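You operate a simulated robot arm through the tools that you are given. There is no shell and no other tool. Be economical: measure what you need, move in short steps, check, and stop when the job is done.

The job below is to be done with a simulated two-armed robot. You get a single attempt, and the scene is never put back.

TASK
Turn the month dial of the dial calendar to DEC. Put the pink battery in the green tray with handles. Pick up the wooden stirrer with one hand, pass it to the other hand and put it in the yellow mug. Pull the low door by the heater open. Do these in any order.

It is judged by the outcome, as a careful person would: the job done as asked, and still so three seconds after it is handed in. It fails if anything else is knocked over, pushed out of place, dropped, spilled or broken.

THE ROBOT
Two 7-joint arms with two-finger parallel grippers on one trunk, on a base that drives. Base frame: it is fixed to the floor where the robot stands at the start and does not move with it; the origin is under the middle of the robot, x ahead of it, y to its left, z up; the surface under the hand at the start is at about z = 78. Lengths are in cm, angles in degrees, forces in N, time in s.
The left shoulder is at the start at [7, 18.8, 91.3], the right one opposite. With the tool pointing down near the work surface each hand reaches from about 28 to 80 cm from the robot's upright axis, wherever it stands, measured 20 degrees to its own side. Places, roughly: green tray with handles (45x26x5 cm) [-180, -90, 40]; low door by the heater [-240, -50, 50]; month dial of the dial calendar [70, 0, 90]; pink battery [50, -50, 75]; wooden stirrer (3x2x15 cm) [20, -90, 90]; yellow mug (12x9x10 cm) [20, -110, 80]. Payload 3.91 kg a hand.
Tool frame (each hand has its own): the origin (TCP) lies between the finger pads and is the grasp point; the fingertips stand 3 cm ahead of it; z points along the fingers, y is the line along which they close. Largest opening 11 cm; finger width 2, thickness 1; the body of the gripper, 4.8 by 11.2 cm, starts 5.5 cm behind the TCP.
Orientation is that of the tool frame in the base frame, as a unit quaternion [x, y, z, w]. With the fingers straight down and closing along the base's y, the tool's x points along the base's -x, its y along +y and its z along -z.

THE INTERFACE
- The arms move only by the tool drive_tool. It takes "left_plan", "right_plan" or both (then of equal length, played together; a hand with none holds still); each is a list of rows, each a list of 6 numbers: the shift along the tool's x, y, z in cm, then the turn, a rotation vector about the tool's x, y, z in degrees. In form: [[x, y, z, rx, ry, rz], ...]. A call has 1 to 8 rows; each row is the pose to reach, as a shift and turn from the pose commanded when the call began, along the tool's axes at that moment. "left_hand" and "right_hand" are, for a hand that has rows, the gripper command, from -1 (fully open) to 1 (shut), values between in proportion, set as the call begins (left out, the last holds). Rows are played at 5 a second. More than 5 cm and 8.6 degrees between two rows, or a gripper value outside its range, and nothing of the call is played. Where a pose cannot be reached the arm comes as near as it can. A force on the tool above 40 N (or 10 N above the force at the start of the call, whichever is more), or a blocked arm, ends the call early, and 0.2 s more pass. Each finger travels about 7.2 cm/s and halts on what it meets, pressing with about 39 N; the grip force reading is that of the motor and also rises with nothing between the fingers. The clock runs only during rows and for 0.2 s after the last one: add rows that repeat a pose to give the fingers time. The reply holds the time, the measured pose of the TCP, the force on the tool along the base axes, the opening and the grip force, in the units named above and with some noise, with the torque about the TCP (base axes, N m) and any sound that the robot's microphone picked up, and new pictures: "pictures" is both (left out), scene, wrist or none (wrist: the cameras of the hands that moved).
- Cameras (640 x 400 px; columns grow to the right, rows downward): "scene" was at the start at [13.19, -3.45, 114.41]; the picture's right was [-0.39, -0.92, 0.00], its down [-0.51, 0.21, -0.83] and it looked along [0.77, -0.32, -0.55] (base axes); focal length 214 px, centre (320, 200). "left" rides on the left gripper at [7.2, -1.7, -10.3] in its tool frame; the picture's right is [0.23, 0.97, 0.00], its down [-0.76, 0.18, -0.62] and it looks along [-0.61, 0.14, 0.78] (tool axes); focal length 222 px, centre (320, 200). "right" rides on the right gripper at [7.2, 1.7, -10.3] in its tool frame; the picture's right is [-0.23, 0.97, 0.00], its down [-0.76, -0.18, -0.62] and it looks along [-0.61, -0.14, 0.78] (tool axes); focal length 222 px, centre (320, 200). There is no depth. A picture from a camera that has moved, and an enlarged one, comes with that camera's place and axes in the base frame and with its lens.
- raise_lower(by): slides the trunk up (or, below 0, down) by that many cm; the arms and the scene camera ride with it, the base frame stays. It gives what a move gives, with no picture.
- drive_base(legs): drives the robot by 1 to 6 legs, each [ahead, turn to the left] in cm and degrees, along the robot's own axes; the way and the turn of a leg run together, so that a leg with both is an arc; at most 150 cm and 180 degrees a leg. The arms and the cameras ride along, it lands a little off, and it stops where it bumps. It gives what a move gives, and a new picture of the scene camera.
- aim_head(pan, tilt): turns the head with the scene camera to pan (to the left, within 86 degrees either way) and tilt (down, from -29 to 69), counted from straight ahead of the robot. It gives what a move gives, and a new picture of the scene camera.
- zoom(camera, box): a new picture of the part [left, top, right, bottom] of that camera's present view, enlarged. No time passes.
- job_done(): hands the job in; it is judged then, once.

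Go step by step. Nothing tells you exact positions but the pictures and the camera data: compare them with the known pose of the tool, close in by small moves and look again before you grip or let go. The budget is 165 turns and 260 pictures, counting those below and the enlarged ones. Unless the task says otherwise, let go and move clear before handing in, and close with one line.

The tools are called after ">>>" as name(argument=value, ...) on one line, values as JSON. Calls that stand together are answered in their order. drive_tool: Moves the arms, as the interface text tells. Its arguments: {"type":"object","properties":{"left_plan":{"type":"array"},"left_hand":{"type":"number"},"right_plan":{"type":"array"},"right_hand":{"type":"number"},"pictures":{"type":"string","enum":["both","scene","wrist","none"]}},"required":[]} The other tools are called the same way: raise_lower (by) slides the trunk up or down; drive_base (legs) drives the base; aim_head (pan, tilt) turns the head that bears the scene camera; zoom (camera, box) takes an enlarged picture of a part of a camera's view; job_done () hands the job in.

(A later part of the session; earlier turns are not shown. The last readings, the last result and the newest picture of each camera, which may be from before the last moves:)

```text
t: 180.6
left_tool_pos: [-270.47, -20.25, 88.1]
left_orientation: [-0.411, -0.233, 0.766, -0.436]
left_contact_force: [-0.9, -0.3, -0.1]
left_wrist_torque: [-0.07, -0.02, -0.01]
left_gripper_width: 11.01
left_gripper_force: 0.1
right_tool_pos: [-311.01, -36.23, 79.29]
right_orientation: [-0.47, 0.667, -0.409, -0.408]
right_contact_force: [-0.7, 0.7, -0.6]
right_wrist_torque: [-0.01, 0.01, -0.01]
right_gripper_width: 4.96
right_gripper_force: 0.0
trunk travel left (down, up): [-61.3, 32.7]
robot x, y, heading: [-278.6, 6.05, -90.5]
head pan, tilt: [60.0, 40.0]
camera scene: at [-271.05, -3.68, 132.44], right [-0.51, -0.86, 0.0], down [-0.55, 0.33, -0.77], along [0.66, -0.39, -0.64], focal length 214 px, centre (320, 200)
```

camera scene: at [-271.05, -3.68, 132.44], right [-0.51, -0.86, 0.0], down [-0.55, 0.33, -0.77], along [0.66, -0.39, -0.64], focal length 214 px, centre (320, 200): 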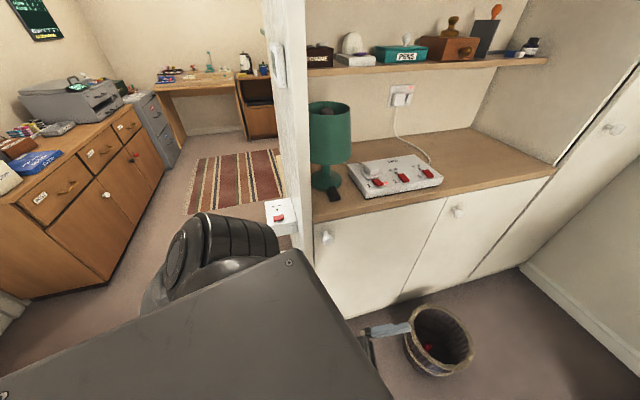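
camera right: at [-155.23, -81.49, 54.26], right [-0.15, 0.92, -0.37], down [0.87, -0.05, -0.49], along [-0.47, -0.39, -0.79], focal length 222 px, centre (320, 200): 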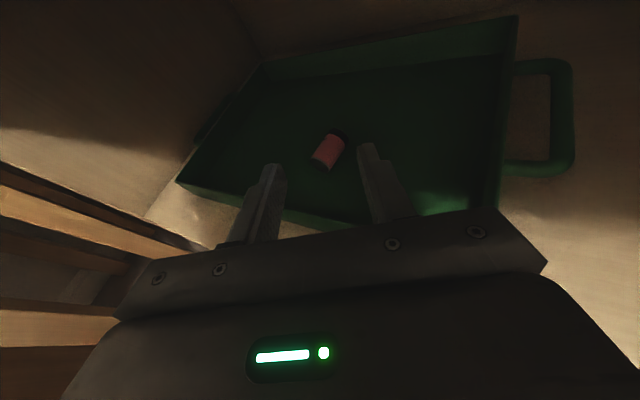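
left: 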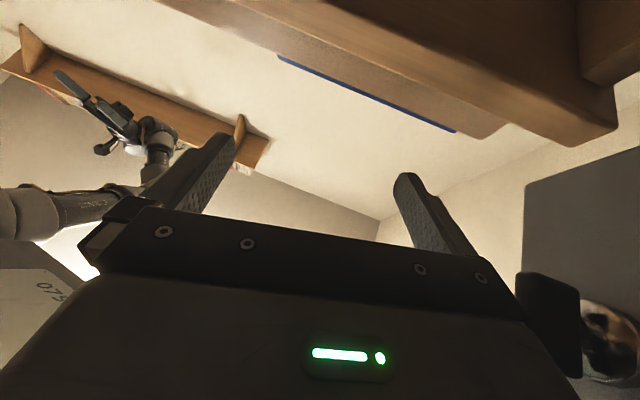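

Refined: the knob is at (-235.4, -27.3, 82), the outward normal is (-0.96, 0.27), and a waste basket near (-268, -68) limits the opening to about 65°. I'll back up 10, turn to face the door, and roll the hand so the fingers close vertically on the knob.

>>> drive_base(legs=[[-10, 0], [0, 75]])

>>> drive_tool(right_plan=[[0, 0, 0, 0, 0, 8], [0, 0, 0, 0, 0, 16], [0, 0, 0, 0, 0, 24], [0, 0, 0, 0, 0, 32], [0, 0, 0, 0, 0, 40], [0, 0, 0, 0, 0, 48], [0, 0, 0, 0, 0, 56], [0, 0, 0, 0, 0, 64]], pictures="none")

>>> drive_tool(right_plan=[[0, 0, 0, 0, 0, 8], [0, 0, 0, 0, 0, 16], [0, 0, 0, 0, 0, 22]], pictures="wrist")

>>> aim_head(pan=-15, tilt=35)

```text
t: 185.0
left_tool_pos: [-251.24, 16.68, 88.21]
left_orientation: [0.184, 0.434, -0.343, 0.812]
left_contact_force: [-0.4, -0.5, -0.1]
left_wrist_torque: [0.01, 0.02, 0.01]
left_gripper_width: 11.0
left_gripper_force: 0.1
right_tool_pos: [-246.39, -26.6, 79.27]
right_orientation: [0.778, -0.245, 0.573, 0.077]
right_contact_force: [0.6, 0.3, 0.6]
right_wrist_torque: [0.03, 0.0, -0.04]
right_gripper_width: 4.94
right_gripper_force: 0.1
trunk travel left (down, up): [-61.3, 32.7]
robot x, y, heading: [-278.39, 15.56, -15.9]
head pan, tilt: [60.0, 40.0]
camera scene: at [-267.3, 20.44, 132.43], right [0.7, -0.72, 0.0], down [-0.46, -0.45, -0.77], along [0.55, 0.53, -0.64], focal length 214 px, centre (320, 200)
```

scene: 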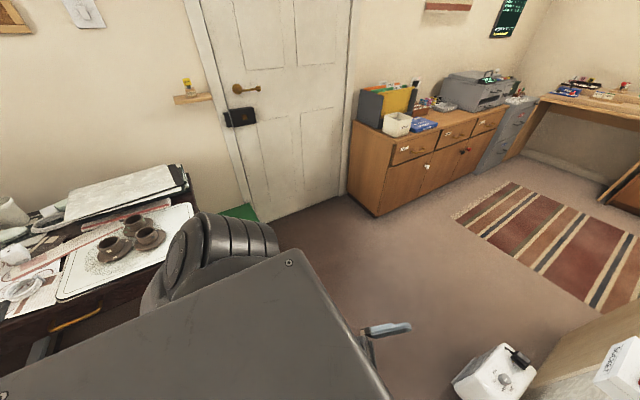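

```text
t: 186.8
left_tool_pos: [-251.2, 16.73, 88.26]
left_orientation: [0.185, 0.434, -0.343, 0.812]
left_contact_force: [0.1, 0.3, 0.2]
left_wrist_torque: [0.0, -0.01, 0.0]
left_gripper_width: 11.03
left_gripper_force: 0.0
right_tool_pos: [-246.48, -26.56, 79.22]
right_orientation: [-0.53, 0.621, -0.526, 0.24]
right_contact_force: [-1.0, -0.8, 0.2]
right_wrist_torque: [0.0, -0.02, -0.01]
right_gripper_width: 4.94
right_gripper_force: 0.0
trunk travel left (down, up): [-61.3, 32.7]
robot x, y, heading: [-278.0, 16.24, -15.7]
head pan, tilt: [60.0, 40.0]
```

```text
t: 187.6
left_tool_pos: [-251.14, 16.8, 88.27]
left_orientation: [0.183, 0.435, -0.342, 0.812]
left_contact_force: [-0.8, 0.2, 0.3]
left_wrist_torque: [-0.01, -0.04, 0.02]
left_gripper_width: 11.01
left_gripper_force: 0.1
right_tool_pos: [-246.44, -26.58, 79.29]
right_orientation: [-0.402, 0.711, -0.47, 0.335]
right_contact_force: [-0.6, 0.0, 1.0]
right_wrist_torque: [-0.02, -0.03, 0.01]
right_gripper_width: 4.94
right_gripper_force: 0.1
trunk travel left (down, up): [-61.3, 32.7]
robot x, y, heading: [-278.46, 15.76, -15.5]
head pan, tilt: [60.0, 40.0]
camera right: at [-259.03, -28.58, 80.5], right [-0.15, 0.43, -0.89], down [-0.14, 0.88, 0.45], along [0.98, 0.19, -0.07], focal length 222 px, centre (320, 200)
```

right: 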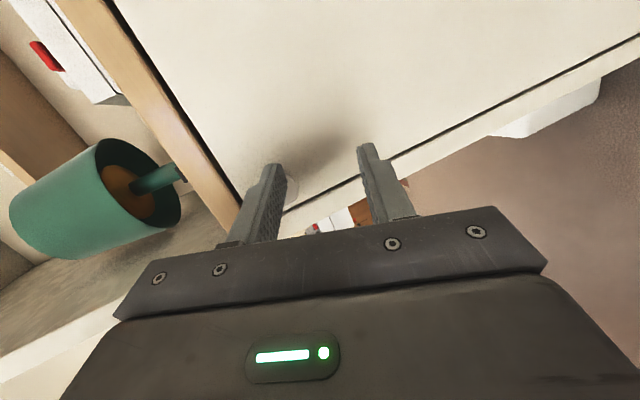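

```text
t: 189.0
left_tool_pos: [-251.02, 16.71, 88.33]
left_orientation: [0.183, 0.434, -0.342, 0.813]
left_contact_force: [-1.1, -0.4, 0.8]
left_wrist_torque: [-0.02, 0.0, 0.01]
left_gripper_width: 11.0
left_gripper_force: 0.0
right_tool_pos: [-246.41, -26.64, 79.39]
right_orientation: [-0.403, 0.71, -0.471, 0.335]
right_contact_force: [-0.9, -0.1, -0.1]
right_wrist_torque: [-0.02, -0.02, 0.0]
right_gripper_width: 4.95
right_gripper_force: 0.2
trunk travel left (down, up): [-61.3, 32.7]
robot x, y, heading: [-278.41, 15.35, -15.6]
head pan, tilt: [-15.0, 35.0]
camera scene: at [-265.82, 10.0, 133.19], right [-0.51, -0.86, 0.0], down [-0.49, 0.29, -0.82], along [0.7, -0.42, -0.57], focal length 214 px, centre (320, 200)
```

scene: 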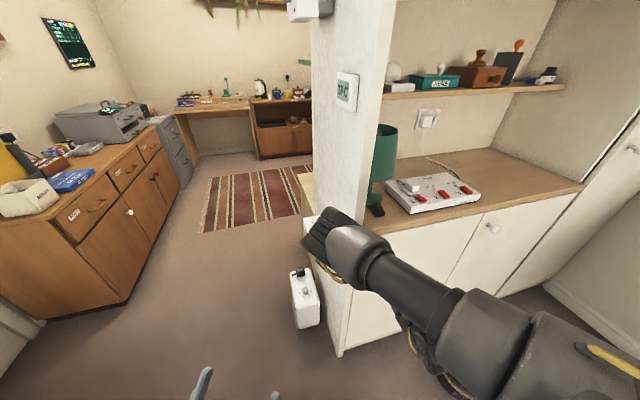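

The knob is in line, about 10 cm ahead. I'll raise 2.3 cm, open the fingers wider, and drive forward with a slight left turn, stopping short to check.

>>> raise_lower(by=2.3)

>>> drive_tool(right_plan=[[0, 0, 0, 0, 0, 0], [0, 0, 0, 0, 0, 0]], right_hand=-0.3, pictures="none")

>>> drive_base(legs=[[5, 3]])

>>> zoom(camera="right", box=[0, 0, 640, 400])

```text
t: 189.7
left_tool_pos: [-251.19, 16.58, 90.56]
left_orientation: [0.184, 0.435, -0.342, 0.813]
left_contact_force: [-0.5, 0.3, 0.1]
left_wrist_torque: [-0.02, 0.01, 0.02]
left_gripper_width: 11.03
left_gripper_force: 0.2
right_tool_pos: [-246.45, -26.53, 81.58]
right_orientation: [-0.402, 0.71, -0.471, 0.335]
right_contact_force: [0.1, 0.0, -0.3]
right_wrist_torque: [0.01, 0.03, -0.02]
right_gripper_width: 4.94
right_gripper_force: 0.1
trunk travel left (down, up): [-63.6, 30.4]
robot x, y, heading: [-278.14, 15.86, -15.6]
head pan, tilt: [-15.0, 35.0]
```

```text
t: 190.3
left_tool_pos: [-251.25, 16.66, 90.52]
left_orientation: [0.184, 0.434, -0.343, 0.812]
left_contact_force: [0.1, 0.0, 0.3]
left_wrist_torque: [-0.02, 0.02, 0.03]
left_gripper_width: 10.98
left_gripper_force: 0.1
right_tool_pos: [-246.37, -26.68, 81.59]
right_orientation: [-0.402, 0.71, -0.471, 0.335]
right_contact_force: [0.3, 0.3, 0.2]
right_wrist_torque: [0.01, 0.01, -0.03]
right_gripper_width: 7.14
right_gripper_force: 0.0
trunk travel left (down, up): [-63.6, 30.4]
robot x, y, heading: [-278.39, 16.13, -15.8]
head pan, tilt: [-15.0, 35.0]
```

```text
t: 191.2
left_tool_pos: [-246.33, 16.88, 90.49]
left_orientation: [0.172, 0.439, -0.322, 0.821]
left_contact_force: [0.6, -0.5, -0.4]
left_wrist_torque: [-0.01, -0.02, 0.0]
left_gripper_width: 11.04
left_gripper_force: 0.1
right_tool_pos: [-239.37, -26.16, 81.53]
right_orientation: [-0.421, 0.7, -0.461, 0.346]
right_contact_force: [-0.3, -0.4, 0.8]
right_wrist_torque: [-0.01, -0.03, -0.04]
right_gripper_width: 7.16
right_gripper_force: 0.0
trunk travel left (down, up): [-63.6, 30.4]
robot x, y, heading: [-273.21, 14.42, -12.6]
head pan, tilt: [-15.0, 35.0]
camera scene: at [-260.51, 9.39, 135.47], right [-0.47, -0.88, 0.0], down [-0.51, 0.27, -0.82], along [0.72, -0.38, -0.57], focal length 214 px, centre (320, 200)
```

scene: 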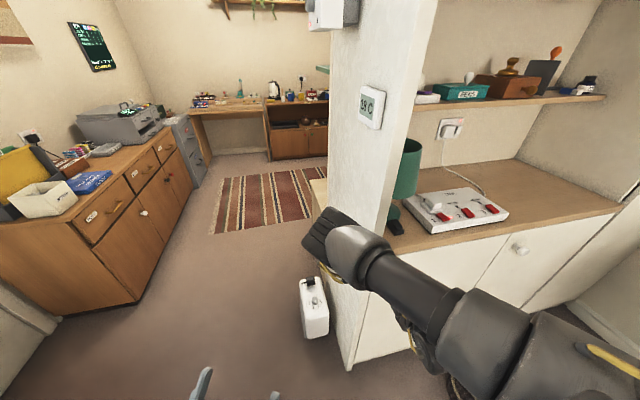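

```text
1.00 times, centred on (320, 200) of right (not enlarged: the box is as wide or as high as the picture)
camera zoom: at [-251.84, -28.77, 82.76], right [-0.17, 0.42, -0.89], down [-0.19, 0.87, 0.45], along [0.97, 0.24, -0.07], focal length 222 px, centre (320, 200)
```

zoom: 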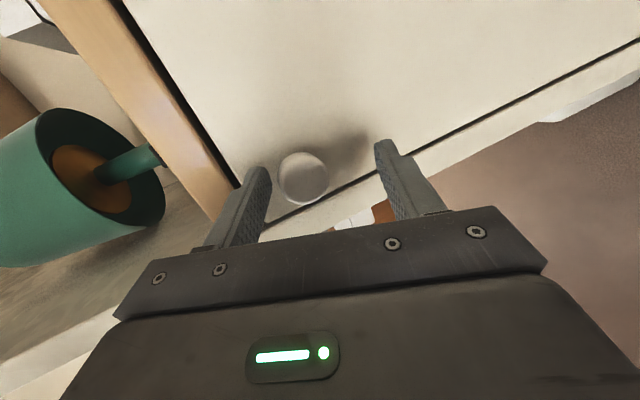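

The knob is between the fingers but a bit high. Raising 1.2 cm and advancing 2.8 cm.

>>> raise_lower(by=1.2)

>>> drive_base(legs=[[2.8, 0]])

>>> zoom(camera="right", box=[160, 50, 480, 250])

```text
t: 191.8
left_tool_pos: [-246.43, 16.89, 91.66]
left_orientation: [0.173, 0.439, -0.322, 0.821]
left_contact_force: [-0.1, 0.0, 0.2]
left_wrist_torque: [-0.01, -0.01, -0.02]
left_gripper_width: 10.99
left_gripper_force: 0.1
right_tool_pos: [-239.45, -26.11, 82.69]
right_orientation: [-0.421, 0.7, -0.462, 0.346]
right_contact_force: [-0.1, -0.2, -0.4]
right_wrist_torque: [0.02, 0.03, 0.01]
right_gripper_width: 7.18
right_gripper_force: 0.0
trunk travel left (down, up): [-64.8, 29.2]
robot x, y, heading: [-273.3, 14.74, -12.5]
head pan, tilt: [-15.0, 35.0]
```

```text
t: 192.8
left_tool_pos: [-244.3, 16.35, 91.83]
left_orientation: [0.174, 0.438, -0.323, 0.821]
left_contact_force: [-0.6, 0.7, -0.3]
left_wrist_torque: [0.02, 0.02, 0.01]
left_gripper_width: 11.01
left_gripper_force: 0.1
right_tool_pos: [-237.86, -26.65, 82.68]
right_orientation: [-0.42, 0.703, -0.462, 0.342]
right_contact_force: [-8.1, 1.7, 0.4]
right_wrist_torque: [-0.05, -0.3, -0.03]
right_gripper_width: 7.05
right_gripper_force: 0.0
trunk travel left (down, up): [-64.8, 29.2]
robot x, y, heading: [-271.38, 13.76, -12.8]
head pan, tilt: [-15.0, 35.0]
stopped in leg 1: the force on the tool passed its limit at 95 N (the readings are from after the stop); the commanded pose is now the measured one
camera scene: at [-258.69, 8.95, 136.69], right [-0.47, -0.88, 0.0], down [-0.51, 0.27, -0.82], along [0.72, -0.38, -0.57], focal length 214 px, centre (320, 200)
```

scene: 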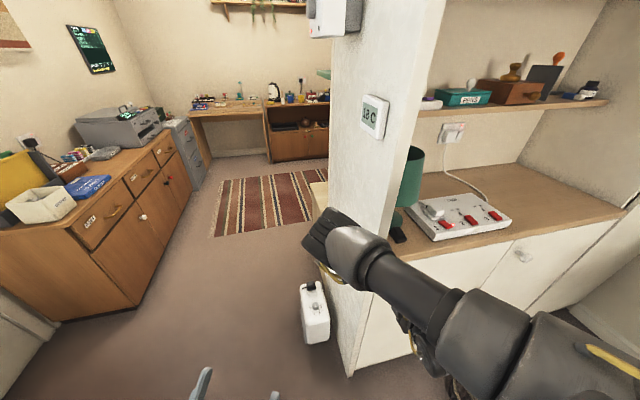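

```text
2.00 times, centred on (320, 150) of right
camera zoom: at [-250.44, -29.08, 84.1], right [-0.17, 0.42, -0.89], down [-0.18, 0.88, 0.45], along [0.97, 0.23, -0.08], focal length 444 px, centre (320, 300)
```

zoom: 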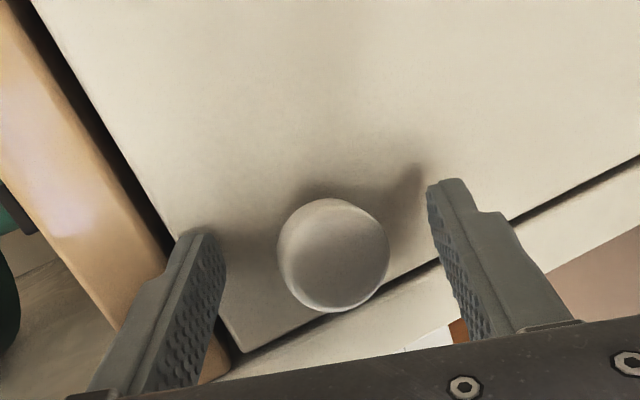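

The fingertips touch the door and the knob is centred between the fingers. Backing off a hair and closing.

>>> drive_tool(right_plan=[[0, 0, -0.4, 0, 0, 0], [0, 0, -0.4, 0, 0, 0], [0, 0, -0.4, 0, 0, 0], [0, 0, -0.4, 0, 0, 0]], right_hand=0.9, pictures="none")

>>> zoom(camera="right", box=[160, 50, 480, 250])

```text
t: 193.9
left_tool_pos: [-244.16, 16.25, 91.72]
left_orientation: [0.174, 0.439, -0.322, 0.82]
left_contact_force: [-0.7, -1.1, -0.2]
left_wrist_torque: [0.03, -0.04, 0.03]
left_gripper_width: 11.02
left_gripper_force: 0.1
right_tool_pos: [-237.78, -26.64, 82.47]
right_orientation: [-0.421, 0.705, -0.457, 0.342]
right_contact_force: [1.4, -1.0, -11.9]
right_wrist_torque: [-0.12, -0.28, 0.57]
right_gripper_width: 3.45
right_gripper_force: 44.6
right hand out of reach, approached as far as the arm can: row 1, 2, 3, 4
trunk travel left (down, up): [-64.8, 29.2]
robot x, y, heading: [-271.54, 14.38, -12.7]
head pan, tilt: [-15.0, 35.0]
stopped in row 4 (right hand): the force on the tool passed its limit at 41 N (the readings are from after the stop); the commanded pose is now the measured one
```

```text
2.00 times, centred on (320, 150) of right
camera zoom: at [-250.33, -29.05, 83.86], right [-0.18, 0.43, -0.89], down [-0.18, 0.87, 0.46], along [0.97, 0.24, -0.08], focal length 444 px, centre (320, 300)
```

zoom: 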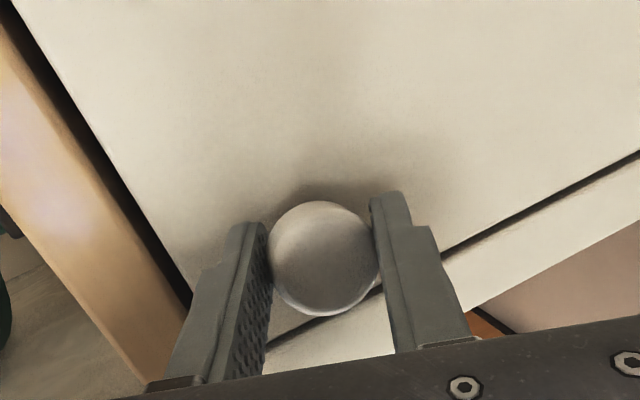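

Knob gripped. I'll pull by backing the base along the door's arc, starting with about 15°.

>>> drive_base(legs=[[-9.5, -2.5]])

>>> zoom(camera="right", box=[0, 0, 640, 400])

```text
t: 195.1
left_tool_pos: [-252.66, 17.58, 91.77]
left_orientation: [0.181, 0.433, -0.338, 0.816]
left_contact_force: [-0.3, 0.0, 1.0]
left_wrist_torque: [0.03, -0.01, 0.01]
left_gripper_width: 11.01
left_gripper_force: 0.0
right_tool_pos: [-248.43, -26.23, 82.67]
right_orientation: [-0.405, 0.715, -0.469, 0.324]
right_contact_force: [-1.1, 0.4, 0.5]
right_wrist_torque: [-0.01, 0.02, -0.01]
right_gripper_width: 0.0
right_gripper_force: 37.4
trunk travel left (down, up): [-64.8, 29.2]
robot x, y, heading: [-279.7, 16.53, -15.1]
head pan, tilt: [-15.0, 35.0]
stopped in leg 1: the force on the tool passed its limit at 71 N (the readings are from after the stop); the commanded pose is now the measured one
camera scene: at [-267.41, 10.61, 136.75], right [-0.5, -0.86, 0.0], down [-0.49, 0.29, -0.82], along [0.71, -0.41, -0.57], focal length 214 px, centre (320, 200)
```

scene: 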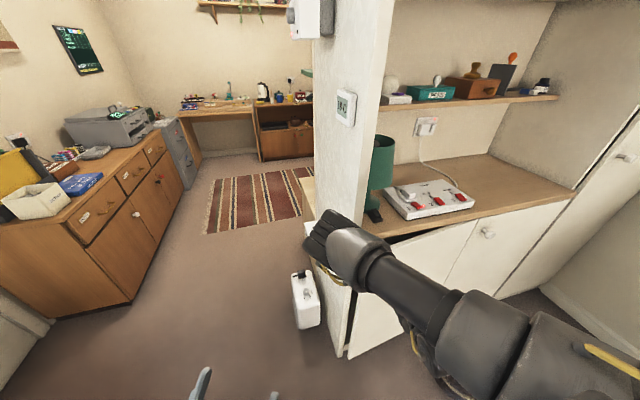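

```text
1.00 times, centred on (320, 200) of right (not enlarged: the box is as wide or as high as the picture)
camera zoom: at [-260.96, -28.1, 84.13], right [-0.16, 0.43, -0.89], down [-0.13, 0.89, 0.45], along [0.98, 0.18, -0.09], focal length 222 px, centre (320, 200)
```

zoom: 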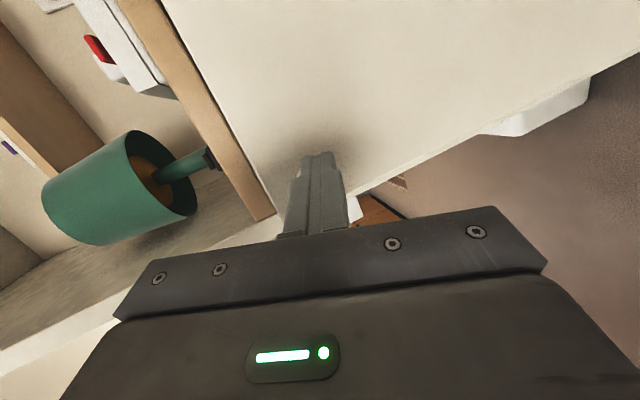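

The fingers slipped off the knob, but the door came ajar. Let me look closely.

>>> zoom(camera="scene", box=[290, 190, 530, 370])

>>> drive_tool(right_plan=[[0, 0, -1, 0, 0, 0], [0, 0, -2, 0, 0, 0], [0, 0, -3, 0, 0, 0], [0, 0, -4, 0, 0, 0]], right_hand=0, pictures="wrist")

```text
2.22 times, centred on (410, 280) of scene
camera zoom: at [-267.41, 10.61, 136.75], right [-0.5, -0.86, 0.0], down [-0.49, 0.29, -0.82], along [0.71, -0.41, -0.57], focal length 477 px, centre (120, 22)
```

zoom: 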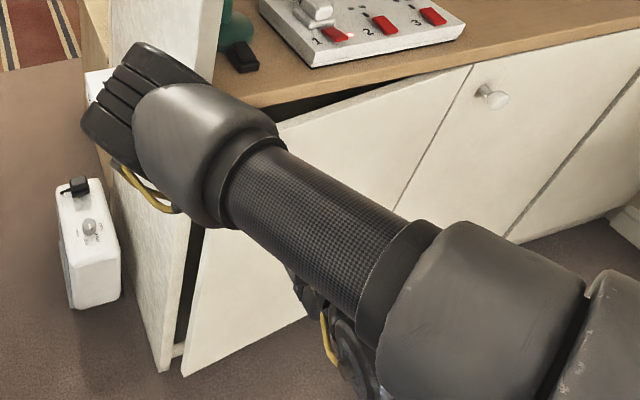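

```text
t: 196.1
left_tool_pos: [-252.43, 17.42, 91.7]
left_orientation: [0.182, 0.435, -0.339, 0.814]
left_contact_force: [-0.2, -0.1, -0.7]
left_wrist_torque: [-0.02, -0.04, 0.03]
left_gripper_width: 10.97
left_gripper_force: 0.3
right_tool_pos: [-248.28, -26.31, 82.52]
right_orientation: [-0.405, 0.715, -0.468, 0.324]
right_contact_force: [0.8, -0.4, -1.2]
right_wrist_torque: [-0.04, -0.04, 0.01]
right_gripper_width: 5.51
right_gripper_force: 0.1
right hand out of reach, approached as far as the arm can: row 1, 2, 3, 4
trunk travel left (down, up): [-64.8, 29.2]
robot x, y, heading: [-279.23, 16.22, -15.0]
head pan, tilt: [-15.0, 35.0]
camera right: at [-260.78, -28.22, 84.0], right [-0.16, 0.43, -0.89], down [-0.13, 0.88, 0.45], along [0.98, 0.18, -0.09], focal length 222 px, centre (320, 200)
```

right: 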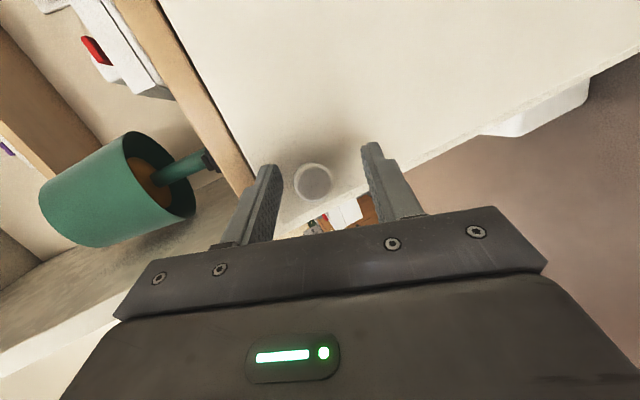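

The door is about 9° ajar and off its latch. I'll regrip the knob (now about (-242, -26.4, 82)) and pull more gently.

>>> drive_base(legs=[[4.3, 2]])

>>> zoom(camera="right", box=[160, 50, 480, 250])

```text
t: 197.0
left_tool_pos: [-248.26, 17.25, 91.64]
left_orientation: [0.173, 0.439, -0.323, 0.82]
left_contact_force: [0.2, -0.1, -0.4]
left_wrist_torque: [0.01, -0.05, -0.03]
left_gripper_width: 11.01
left_gripper_force: 0.0
right_tool_pos: [-242.43, -26.34, 82.4]
right_orientation: [-0.418, 0.708, -0.463, 0.332]
right_contact_force: [0.7, 0.2, -1.3]
right_wrist_torque: [-0.03, 0.02, -0.03]
right_gripper_width: 5.52
right_gripper_force: 0.0
trunk travel left (down, up): [-64.8, 29.2]
robot x, y, heading: [-275.54, 15.02, -13.2]
head pan, tilt: [-15.0, 35.0]
camera scene: at [-262.49, 9.77, 136.67], right [-0.47, -0.88, 0.0], down [-0.51, 0.27, -0.82], along [0.72, -0.39, -0.57], focal length 214 px, centre (320, 200)
```

scene: 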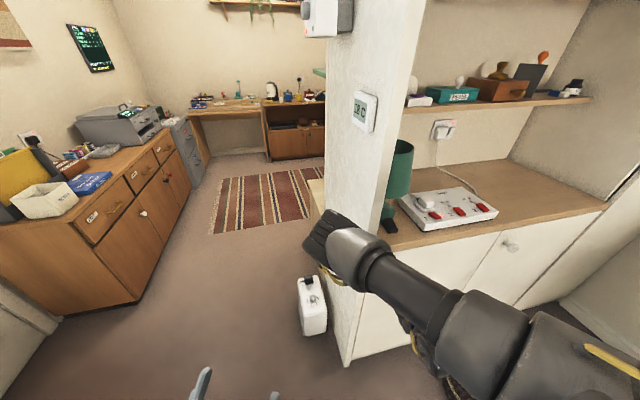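

```text
2.00 times, centred on (320, 150) of right
camera zoom: at [-254.91, -28.62, 83.96], right [-0.18, 0.42, -0.89], down [-0.16, 0.88, 0.45], along [0.97, 0.22, -0.09], focal length 444 px, centre (320, 300)
```

zoom: 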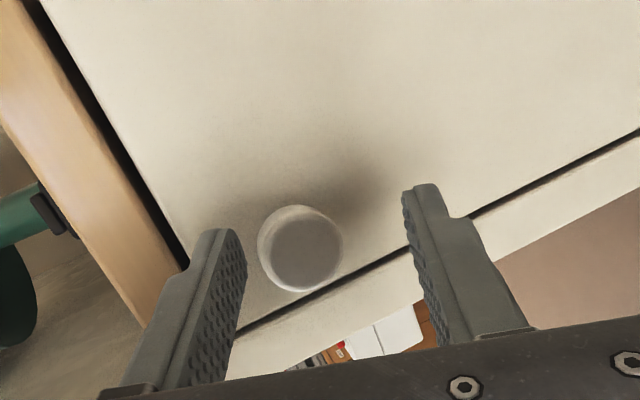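

The approach nudged the door shut again. I'll regrip as before, then pull in very small base steps so the grip holds.

>>> drive_tool(right_plan=[[0, 0, 0, 0, 0, 0], [0, 0, 0, 0, 0, 0]], right_hand=-0.2, pictures="none")

>>> drive_base(legs=[[3.4, 1]])

>>> drive_tool(right_plan=[[0, 0, 0, 0, 0, 0], [0, 0, 0, 0, 0, 0], [0, 0, 0, 0, 0, 0], [0, 0, 0, 0, 0, 0]], right_hand=1, pictures="none")

>>> zoom(camera="right", box=[160, 50, 480, 250])

```text
t: 197.6
left_tool_pos: [-248.27, 17.3, 91.74]
left_orientation: [0.173, 0.439, -0.323, 0.821]
left_contact_force: [-0.9, 0.2, -1.2]
left_wrist_torque: [0.01, 0.02, 0.0]
left_gripper_width: 11.0
left_gripper_force: 0.1
right_tool_pos: [-242.5, -26.34, 82.41]
right_orientation: [-0.419, 0.708, -0.462, 0.332]
right_contact_force: [-0.2, -0.5, -0.5]
right_wrist_torque: [-0.01, -0.02, -0.01]
right_gripper_width: 6.59
right_gripper_force: 0.1
trunk travel left (down, up): [-64.8, 29.2]
robot x, y, heading: [-275.68, 15.11, -13.2]
head pan, tilt: [-15.0, 35.0]
```

```text
t: 198.4
left_tool_pos: [-245.0, 16.98, 91.7]
left_orientation: [0.171, 0.44, -0.318, 0.822]
left_contact_force: [-0.2, 0.9, 0.0]
left_wrist_torque: [0.0, -0.02, -0.01]
left_gripper_width: 11.0
left_gripper_force: 0.0
right_tool_pos: [-238.41, -26.56, 82.36]
right_orientation: [-0.424, 0.705, -0.459, 0.335]
right_contact_force: [-0.5, 0.1, -0.2]
right_wrist_torque: [0.01, -0.03, 0.04]
right_gripper_width: 6.6
right_gripper_force: 0.0
trunk travel left (down, up): [-64.8, 29.2]
robot x, y, heading: [-272.4, 14.0, -12.4]
head pan, tilt: [-15.0, 35.0]
camera scene: at [-259.15, 9.23, 136.67], right [-0.46, -0.89, 0.0], down [-0.51, 0.26, -0.82], along [0.73, -0.37, -0.57], focal length 214 px, centre (320, 200)
```

scene: 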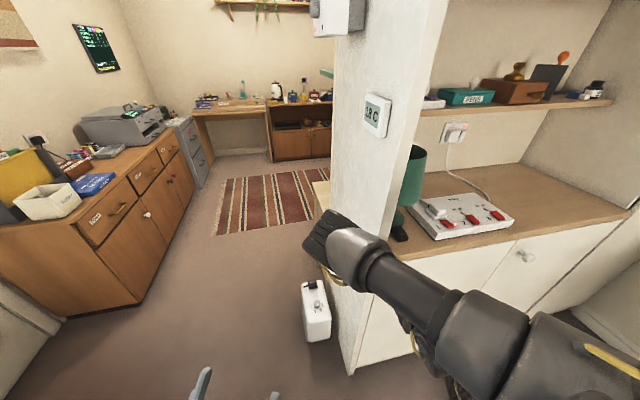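

```text
t: 199.4
left_tool_pos: [-245.17, 17.01, 91.78]
left_orientation: [0.17, 0.439, -0.317, 0.823]
left_contact_force: [-0.1, 0.8, 0.6]
left_wrist_torque: [-0.02, -0.03, -0.01]
left_gripper_width: 11.03
left_gripper_force: 0.1
right_tool_pos: [-238.65, -26.46, 82.68]
right_orientation: [-0.423, 0.703, -0.461, 0.338]
right_contact_force: [0.0, -6.0, 17.2]
right_wrist_torque: [0.04, -0.38, -0.06]
right_gripper_width: 3.41
right_gripper_force: 44.3
trunk travel left (down, up): [-64.8, 29.2]
robot x, y, heading: [-272.02, 14.31, -12.4]
head pan, tilt: [-15.0, 35.0]
```

```text
2.00 times, centred on (320, 150) of right
camera zoom: at [-251.07, -29.0, 84.12], right [-0.18, 0.42, -0.89], down [-0.17, 0.88, 0.45], along [0.97, 0.23, -0.09], focal length 444 px, centre (320, 300)
```

zoom: 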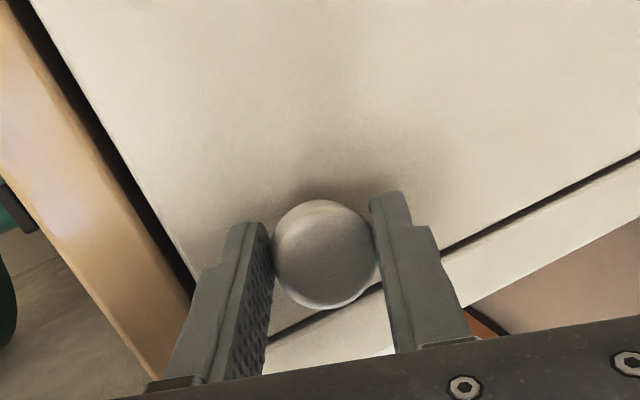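

>>> raise_lower(by=0.5)

>>> drive_base(legs=[[-1, -0.2], [-1, -0.3], [-1, -0.3], [-1.2, -0.4], [-1.2, -0.4]])

>>> zoom(camera="right", box=[0, 0, 640, 400])

```text
t: 200.0
left_tool_pos: [-244.92, 16.86, 92.21]
left_orientation: [0.171, 0.44, -0.317, 0.823]
left_contact_force: [0.1, 0.6, -0.7]
left_wrist_torque: [-0.02, -0.04, -0.03]
left_gripper_width: 11.0
left_gripper_force: 0.0
right_tool_pos: [-238.67, -26.44, 82.64]
right_orientation: [-0.424, 0.707, -0.457, 0.335]
right_contact_force: [-1.1, -1.3, -15.0]
right_wrist_torque: [0.03, 0.57, -0.46]
right_gripper_width: 3.46
right_gripper_force: 45.1
trunk travel left (down, up): [-65.3, 28.7]
robot x, y, heading: [-272.11, 13.93, -12.1]
head pan, tilt: [-15.0, 35.0]
```

```text
t: 201.3
left_tool_pos: [-247.15, 17.12, 92.24]
left_orientation: [0.173, 0.438, -0.321, 0.822]
left_contact_force: [0.5, 0.3, 0.6]
left_wrist_torque: [0.0, 0.01, -0.02]
left_gripper_width: 11.01
left_gripper_force: 0.0
right_tool_pos: [-240.99, -26.15, 82.78]
right_orientation: [-0.422, 0.709, -0.457, 0.333]
right_contact_force: [1.0, -0.1, -2.1]
right_wrist_torque: [-0.09, 0.11, 0.35]
right_gripper_width: 3.41
right_gripper_force: 45.0
trunk travel left (down, up): [-65.3, 28.7]
robot x, y, heading: [-273.9, 14.65, -12.7]
head pan, tilt: [-15.0, 35.0]
stopped in leg 3: the force on the tool passed its limit at 44 N (the readings are from after the stop); the commanded pose is now the measured one
camera scene: at [-261.4, 9.61, 137.22], right [-0.46, -0.89, 0.0], down [-0.51, 0.27, -0.82], along [0.73, -0.38, -0.57], focal length 214 px, centre (320, 200)
```

scene: 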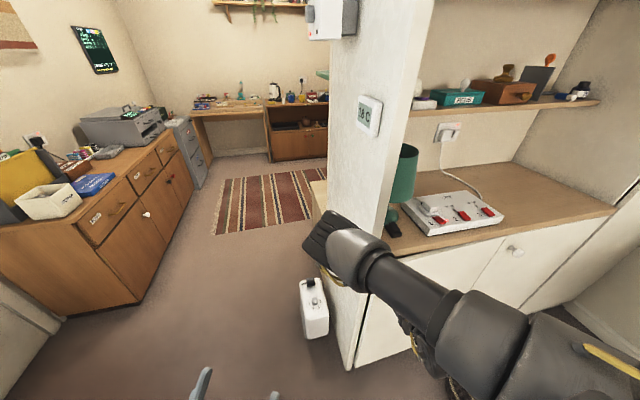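

```text
1.00 times, centred on (320, 200) of right (not enlarged: the box is as wide or as high as the picture)
camera zoom: at [-253.52, -28.56, 84.3], right [-0.19, 0.43, -0.88], down [-0.16, 0.88, 0.46], along [0.97, 0.23, -0.1], focal length 222 px, centre (320, 200)
```

zoom: 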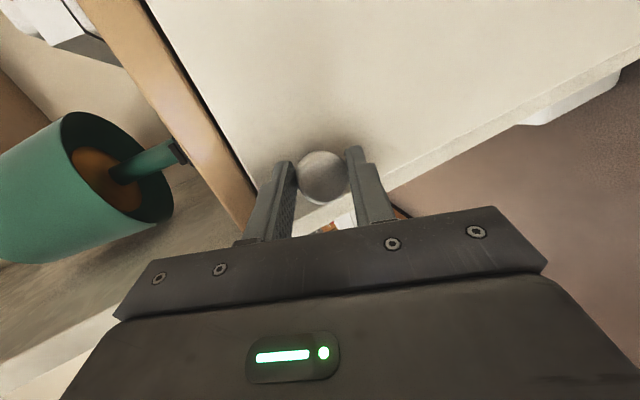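

The latch released and the knob is still held, with little force. Continuing along the arc.

>>> drive_base(legs=[[-1.5, -0.4], [-1.5, -0.4], [-1.5, -0.6], [-1.5, -0.8], [-1.5, -1]])

>>> zoom(camera="right", box=[0, 0, 640, 400])

```text
t: 203.5
left_tool_pos: [-254.23, 17.5, 92.31]
left_orientation: [0.184, 0.434, -0.344, 0.812]
left_contact_force: [-0.1, -0.3, 0.1]
left_wrist_torque: [-0.01, 0.02, 0.01]
left_gripper_width: 11.0
left_gripper_force: 0.1
right_tool_pos: [-250.76, -26.06, 82.7]
right_orientation: [-0.401, 0.721, -0.466, 0.319]
right_contact_force: [-2.1, 12.1, -6.0]
right_wrist_torque: [-0.01, 0.63, -0.16]
right_gripper_width: 3.41
right_gripper_force: 45.3
trunk travel left (down, up): [-65.3, 28.7]
robot x, y, heading: [-281.1, 16.68, -16.1]
head pan, tilt: [-15.0, 35.0]
camera scene: at [-268.94, 10.84, 137.19], right [-0.52, -0.86, 0.0], down [-0.49, 0.29, -0.82], along [0.7, -0.42, -0.57], focal length 214 px, centre (320, 200)
```

scene: 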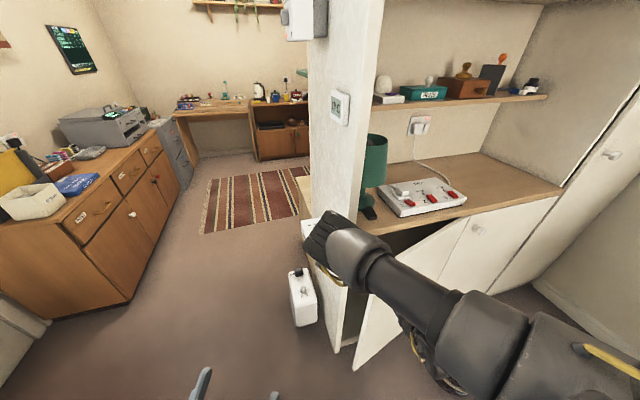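

```text
1.00 times, centred on (320, 200) of right (not enlarged: the box is as wide or as high as the picture)
camera zoom: at [-263.36, -27.77, 84.32], right [-0.17, 0.44, -0.88], down [-0.11, 0.88, 0.46], along [0.98, 0.17, -0.1], focal length 222 px, centre (320, 200)
```

zoom: 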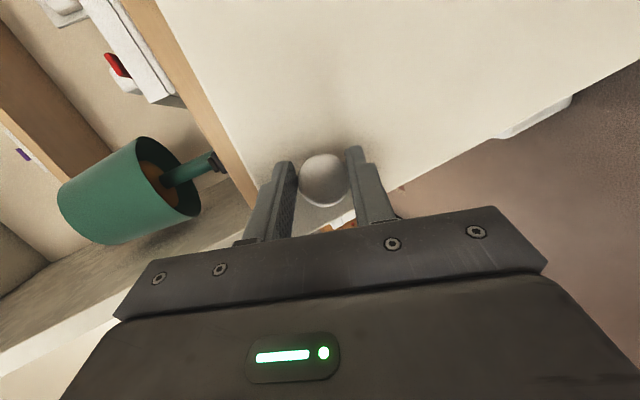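

Good, about 17° open. Continuing.

>>> drive_base(legs=[[-1.5, -0.5], [-1.5, -0.7], [-1.5, -0.9], [-1.5, -1.2], [-1.2, -1.5], [-1, -1.5]])

>>> zoom(camera="right", box=[0, 0, 640, 400])

```text
t: 205.1
left_tool_pos: [-257.69, 17.48, 92.17]
left_orientation: [0.192, 0.431, -0.355, 0.807]
left_contact_force: [0.4, -0.8, -0.3]
left_wrist_torque: [0.01, 0.03, 0.01]
left_gripper_width: 11.01
left_gripper_force: 0.0
right_tool_pos: [-255.36, -26.44, 82.87]
right_orientation: [-0.388, 0.726, -0.474, 0.314]
right_contact_force: [3.1, -8.3, -10.0]
right_wrist_torque: [0.08, -0.51, 0.33]
right_gripper_width: 3.4
right_gripper_force: 44.4
trunk travel left (down, up): [-65.3, 28.7]
robot x, y, heading: [-285.02, 17.63, -17.5]
head pan, tilt: [-15.0, 35.0]
stopped in leg 3: the force on the tool passed its limit at 45 N (the readings are from after the stop); the commanded pose is now the measured one
camera scene: at [-272.55, 11.14, 137.15], right [-0.54, -0.84, 0.0], down [-0.48, 0.31, -0.82], along [0.69, -0.44, -0.58], focal length 214 px, centre (320, 200)
```

scene: 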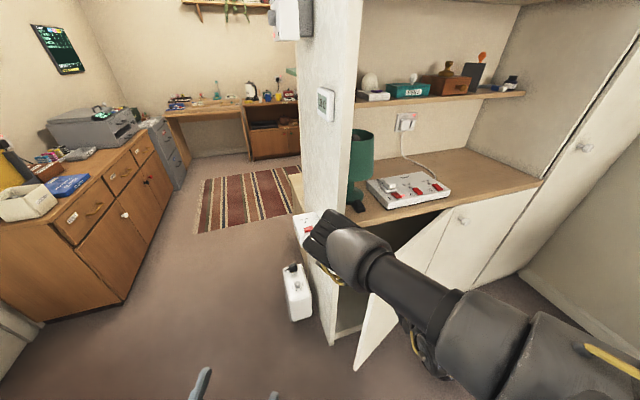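

```text
1.00 times, centred on (320, 200) of right (not enlarged: the box is as wide or as high as the picture)
camera zoom: at [-267.97, -27.67, 84.31], right [-0.15, 0.44, -0.89], down [-0.08, 0.89, 0.45], along [0.99, 0.14, -0.09], focal length 222 px, centre (320, 200)
```

zoom: 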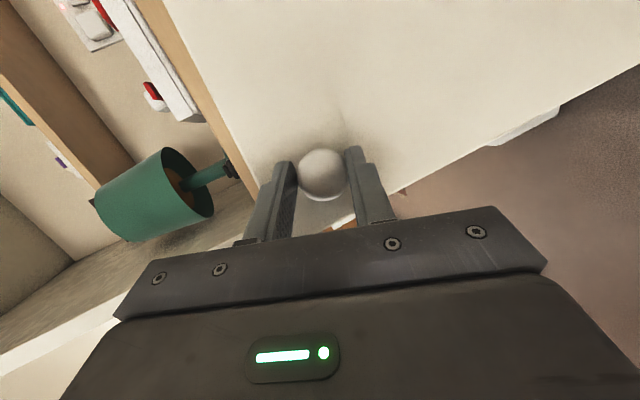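

About 24° open. The arc now curves toward -y, so more clockwise turning.

>>> drive_base(legs=[[-0.9, -1.5], [-0.9, -1.8], [-0.7, -2], [-0.6, -2], [-0.5, -2.2]])

>>> zoom(camera="right", box=[0, 0, 640, 400])

```text
t: 207.3
left_tool_pos: [-261.4, 14.47, 92.26]
left_orientation: [0.226, 0.416, -0.419, 0.775]
left_contact_force: [0.0, 0.4, 0.3]
left_wrist_torque: [-0.01, 0.01, 0.01]
left_gripper_width: 11.03
left_gripper_force: 0.1
right_tool_pos: [-266.13, -29.35, 82.9]
right_orientation: [-0.328, 0.754, -0.499, 0.273]
right_contact_force: [10.3, -22.3, 7.9]
right_wrist_torque: [-0.32, 0.38, -1.2]
right_gripper_width: 3.37
right_gripper_force: 45.3
trunk travel left (down, up): [-65.3, 28.7]
robot x, y, heading: [-288.37, 19.23, -27.2]
head pan, tilt: [-15.0, 35.0]
camera scene: at [-277.05, 10.5, 137.18], right [-0.67, -0.74, 0.0], down [-0.43, 0.39, -0.82], along [0.61, -0.55, -0.58], focal length 214 px, centre (320, 200)
```

scene: 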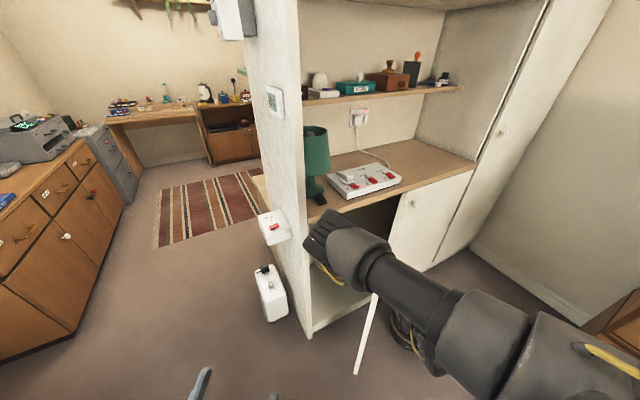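

```text
1.00 times, centred on (320, 200) of right (not enlarged: the box is as wide or as high as the picture)
camera zoom: at [-278.85, -28.57, 84.45], right [-0.07, 0.45, -0.89], down [0.06, 0.89, 0.45], along [1.0, -0.02, -0.09], focal length 222 px, centre (320, 200)
```

zoom: 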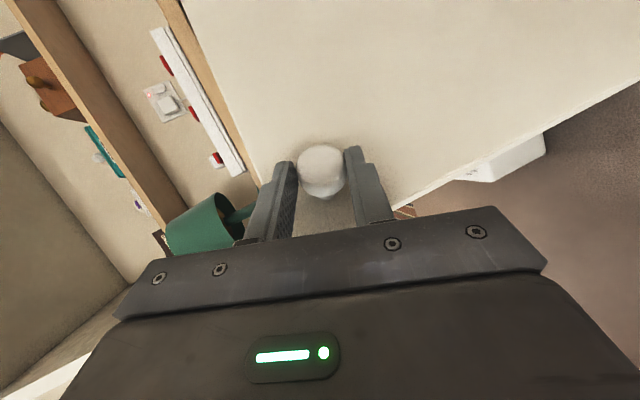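

The door is about 40° open. The hand can't follow further at this angle, so I'll release, back away, roll the hand camera-up, and then push the door from its inner side.

>>> drive_tool(right_plan=[[0, 0, 0, 0, 0, 0], [0, 0, 0, 0, 0, 0], [0, 0, 0, 0, 0, 0]], right_hand=-0.3, pictures="none")

>>> drive_base(legs=[[-12, 0]])

>>> drive_tool(right_plan=[[0, 0, 0, 0, 0, -8], [0, 0, 0, 0, 0, -16], [0, 0, 0, 0, 0, -24], [0, 0, 0, 0, 0, -32], [0, 0, 0, 0, 0, -40], [0, 0, 0, 0, 0, -48], [0, 0, 0, 0, 0, -56], [0, 0, 0, 0, 0, -64]], right_hand=1, pictures="both")

```text
t: 208.1
left_tool_pos: [-261.44, 14.56, 92.12]
left_orientation: [0.224, 0.414, -0.419, 0.776]
left_contact_force: [1.2, 0.3, -0.9]
left_wrist_torque: [0.0, -0.02, -0.03]
left_gripper_width: 10.99
left_gripper_force: 0.0
right_tool_pos: [-266.23, -29.26, 83.09]
right_orientation: [-0.327, 0.753, -0.501, 0.274]
right_contact_force: [0.1, 0.2, 0.0]
right_wrist_torque: [-0.01, 0.01, -0.02]
right_gripper_width: 7.13
right_gripper_force: 0.1
trunk travel left (down, up): [-65.3, 28.7]
robot x, y, heading: [-288.38, 18.92, -27.0]
head pan, tilt: [-15.0, 35.0]
```

```text
t: 209.4
left_tool_pos: [-272.32, 20.28, 92.3]
left_orientation: [0.225, 0.414, -0.419, 0.776]
left_contact_force: [-0.2, -0.6, -0.3]
left_wrist_torque: [0.04, 0.0, 0.03]
left_gripper_width: 10.98
left_gripper_force: 0.1
right_tool_pos: [-277.08, -23.6, 83.11]
right_orientation: [-0.328, 0.753, -0.5, 0.274]
right_contact_force: [-0.3, -0.1, 0.3]
right_wrist_torque: [0.0, -0.01, -0.02]
right_gripper_width: 7.14
right_gripper_force: 0.1
trunk travel left (down, up): [-65.3, 28.7]
robot x, y, heading: [-299.06, 25.09, -26.8]
head pan, tilt: [-15.0, 35.0]
camera scene: at [-288.18, 16.38, 137.2], right [-0.67, -0.74, 0.0], down [-0.42, 0.38, -0.82], along [0.61, -0.55, -0.57], focal length 214 px, centre (320, 200)
```

scene: 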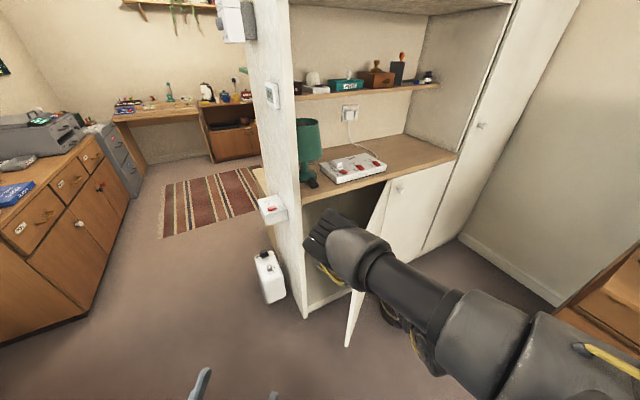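

```text
t: 211.2
left_tool_pos: [-272.28, 20.0, 92.24]
left_orientation: [0.225, 0.413, -0.42, 0.776]
left_contact_force: [0.2, 0.4, -0.1]
left_wrist_torque: [-0.01, -0.01, 0.0]
left_gripper_width: 11.01
left_gripper_force: 0.1
right_tool_pos: [-277.13, -23.67, 83.14]
right_orientation: [0.678, -0.465, 0.569, 0.032]
right_contact_force: [0.3, 0.4, 0.7]
right_wrist_torque: [0.02, -0.02, 0.04]
right_gripper_width: 0.0
right_gripper_force: 37.7
trunk travel left (down, up): [-65.3, 28.7]
robot x, y, heading: [-299.34, 24.54, -27.4]
head pan, tilt: [-15.0, 35.0]
camera scene: at [-288.08, 16.35, 137.19], right [-0.67, -0.74, 0.0], down [-0.43, 0.38, -0.82], along [0.61, -0.55, -0.57], focal length 214 px, centre (320, 200)
camera right: at [-286.51, -23.02, 91.77], right [-0.63, -0.42, -0.65], down [-0.28, 0.91, -0.31], along [0.72, -0.01, -0.69], focal length 222 px, centre (320, 200)
```

scene: 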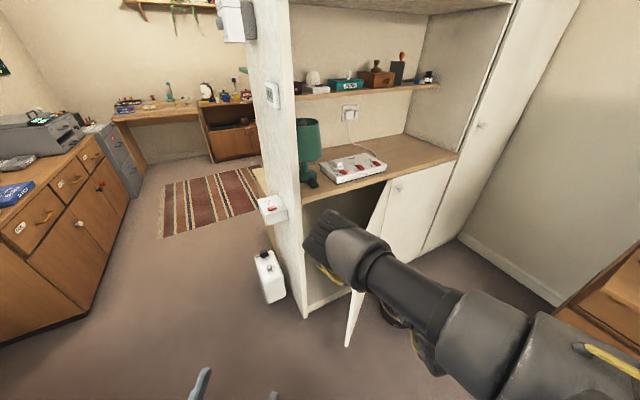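
right: 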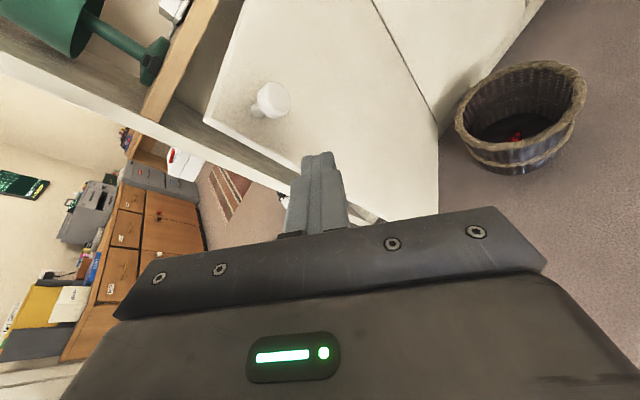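

Basket at (-272, -64) leaves about 65° of swing. I'll move the hand to the inner side of the door: turn left, forward, then sweep right.

>>> drive_base(legs=[[0, 13], [16, 0]])

>>> zoom(camera="right", box=[0, 0, 640, 400])

```text
t: 213.4
left_tool_pos: [-256.8, 22.76, 92.31]
left_orientation: [0.175, 0.439, -0.326, 0.819]
left_contact_force: [0.2, 0.1, -0.7]
left_wrist_torque: [-0.02, 0.01, -0.02]
left_gripper_width: 10.99
left_gripper_force: 0.0
right_tool_pos: [-251.21, -21.0, 82.97]
right_orientation: [0.727, -0.384, 0.569, -0.034]
right_contact_force: [-0.3, 0.4, -0.2]
right_wrist_torque: [0.02, -0.02, -0.02]
right_gripper_width: 0.0
right_gripper_force: 37.3
trunk travel left (down, up): [-65.3, 28.7]
robot x, y, heading: [-283.77, 20.9, -13.7]
head pan, tilt: [-15.0, 35.0]
camera scene: at [-271.15, 15.34, 137.18], right [-0.48, -0.88, 0.0], down [-0.5, 0.28, -0.82], along [0.72, -0.39, -0.57], focal length 214 px, centre (320, 200)
```

scene: 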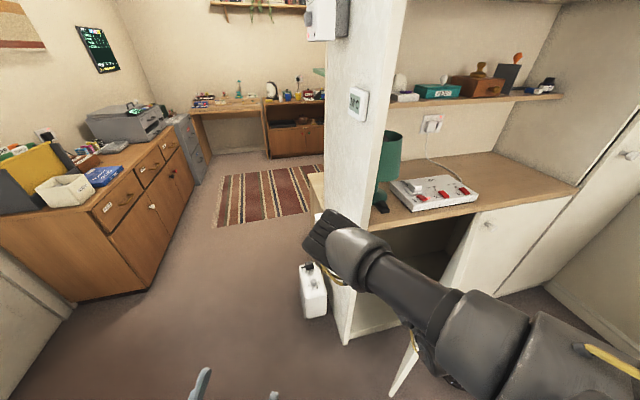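

```text
1.00 times, centred on (320, 200) of right (not enlarged: the box is as wide or as high as the picture)
camera zoom: at [-260.59, -22.59, 91.73], right [-0.52, -0.55, -0.65], down [-0.48, 0.82, -0.31], along [0.7, 0.16, -0.69], focal length 222 px, centre (320, 200)
```

zoom: 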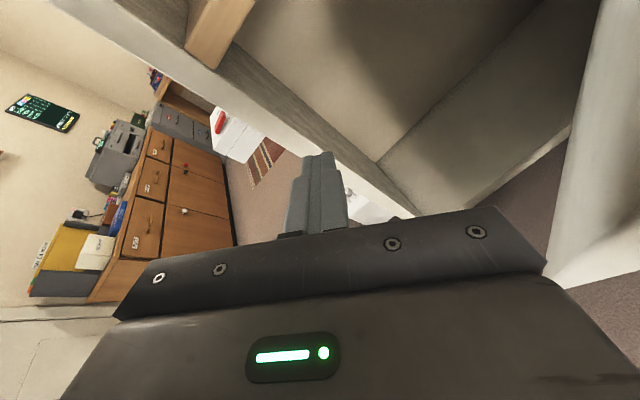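

The hand is now on the inner side (the door's inner face is at right). Sweeping right gently.

>>> drive_base(legs=[[0, -6], [0, -6], [0, -5], [1, -4]])

>>> zoom(camera="right", box=[0, 0, 640, 400])

```text
t: 215.8
left_tool_pos: [-257.04, 12.4, 92.2]
left_orientation: [0.252, 0.398, -0.471, 0.746]
left_contact_force: [-0.4, -1.0, 0.5]
left_wrist_torque: [-0.04, 0.02, 0.01]
left_gripper_width: 11.01
left_gripper_force: 0.0
right_tool_pos: [-267.83, -30.6, 83.12]
right_orientation: [0.644, -0.51, 0.566, 0.07]
right_contact_force: [0.0, 0.2, 0.1]
right_wrist_torque: [-0.01, -0.03, 0.0]
right_gripper_width: 0.0
right_gripper_force: 37.5
trunk travel left (down, up): [-65.3, 28.7]
robot x, y, heading: [-283.13, 20.51, -34.7]
head pan, tilt: [-15.0, 35.0]
camera scene: at [-273.26, 10.61, 137.18], right [-0.76, -0.65, 0.0], down [-0.37, 0.44, -0.82], along [0.53, -0.63, -0.57], focal length 214 px, centre (320, 200)
```

scene: 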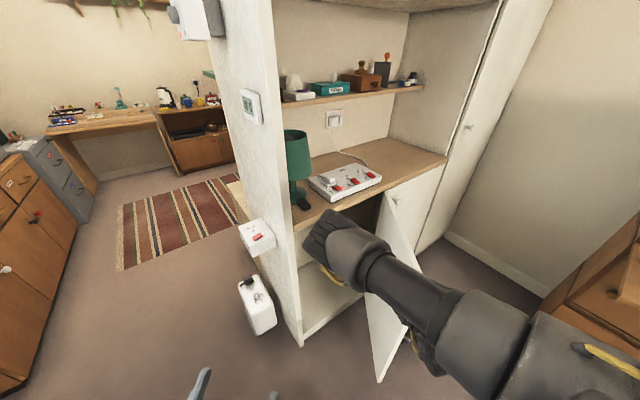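

```text
1.00 times, centred on (320, 200) of right (not enlarged: the box is as wide or as high as the picture)
camera zoom: at [-277.02, -28.6, 91.74], right [-0.68, -0.33, -0.66], down [-0.16, 0.94, -0.31], along [0.72, -0.11, -0.69], focal length 222 px, centre (320, 200)
```

zoom: 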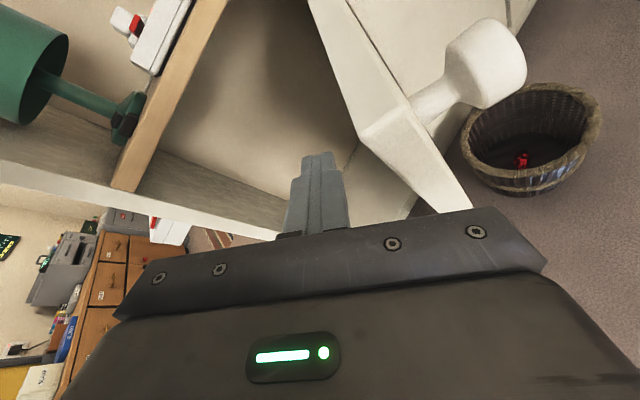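

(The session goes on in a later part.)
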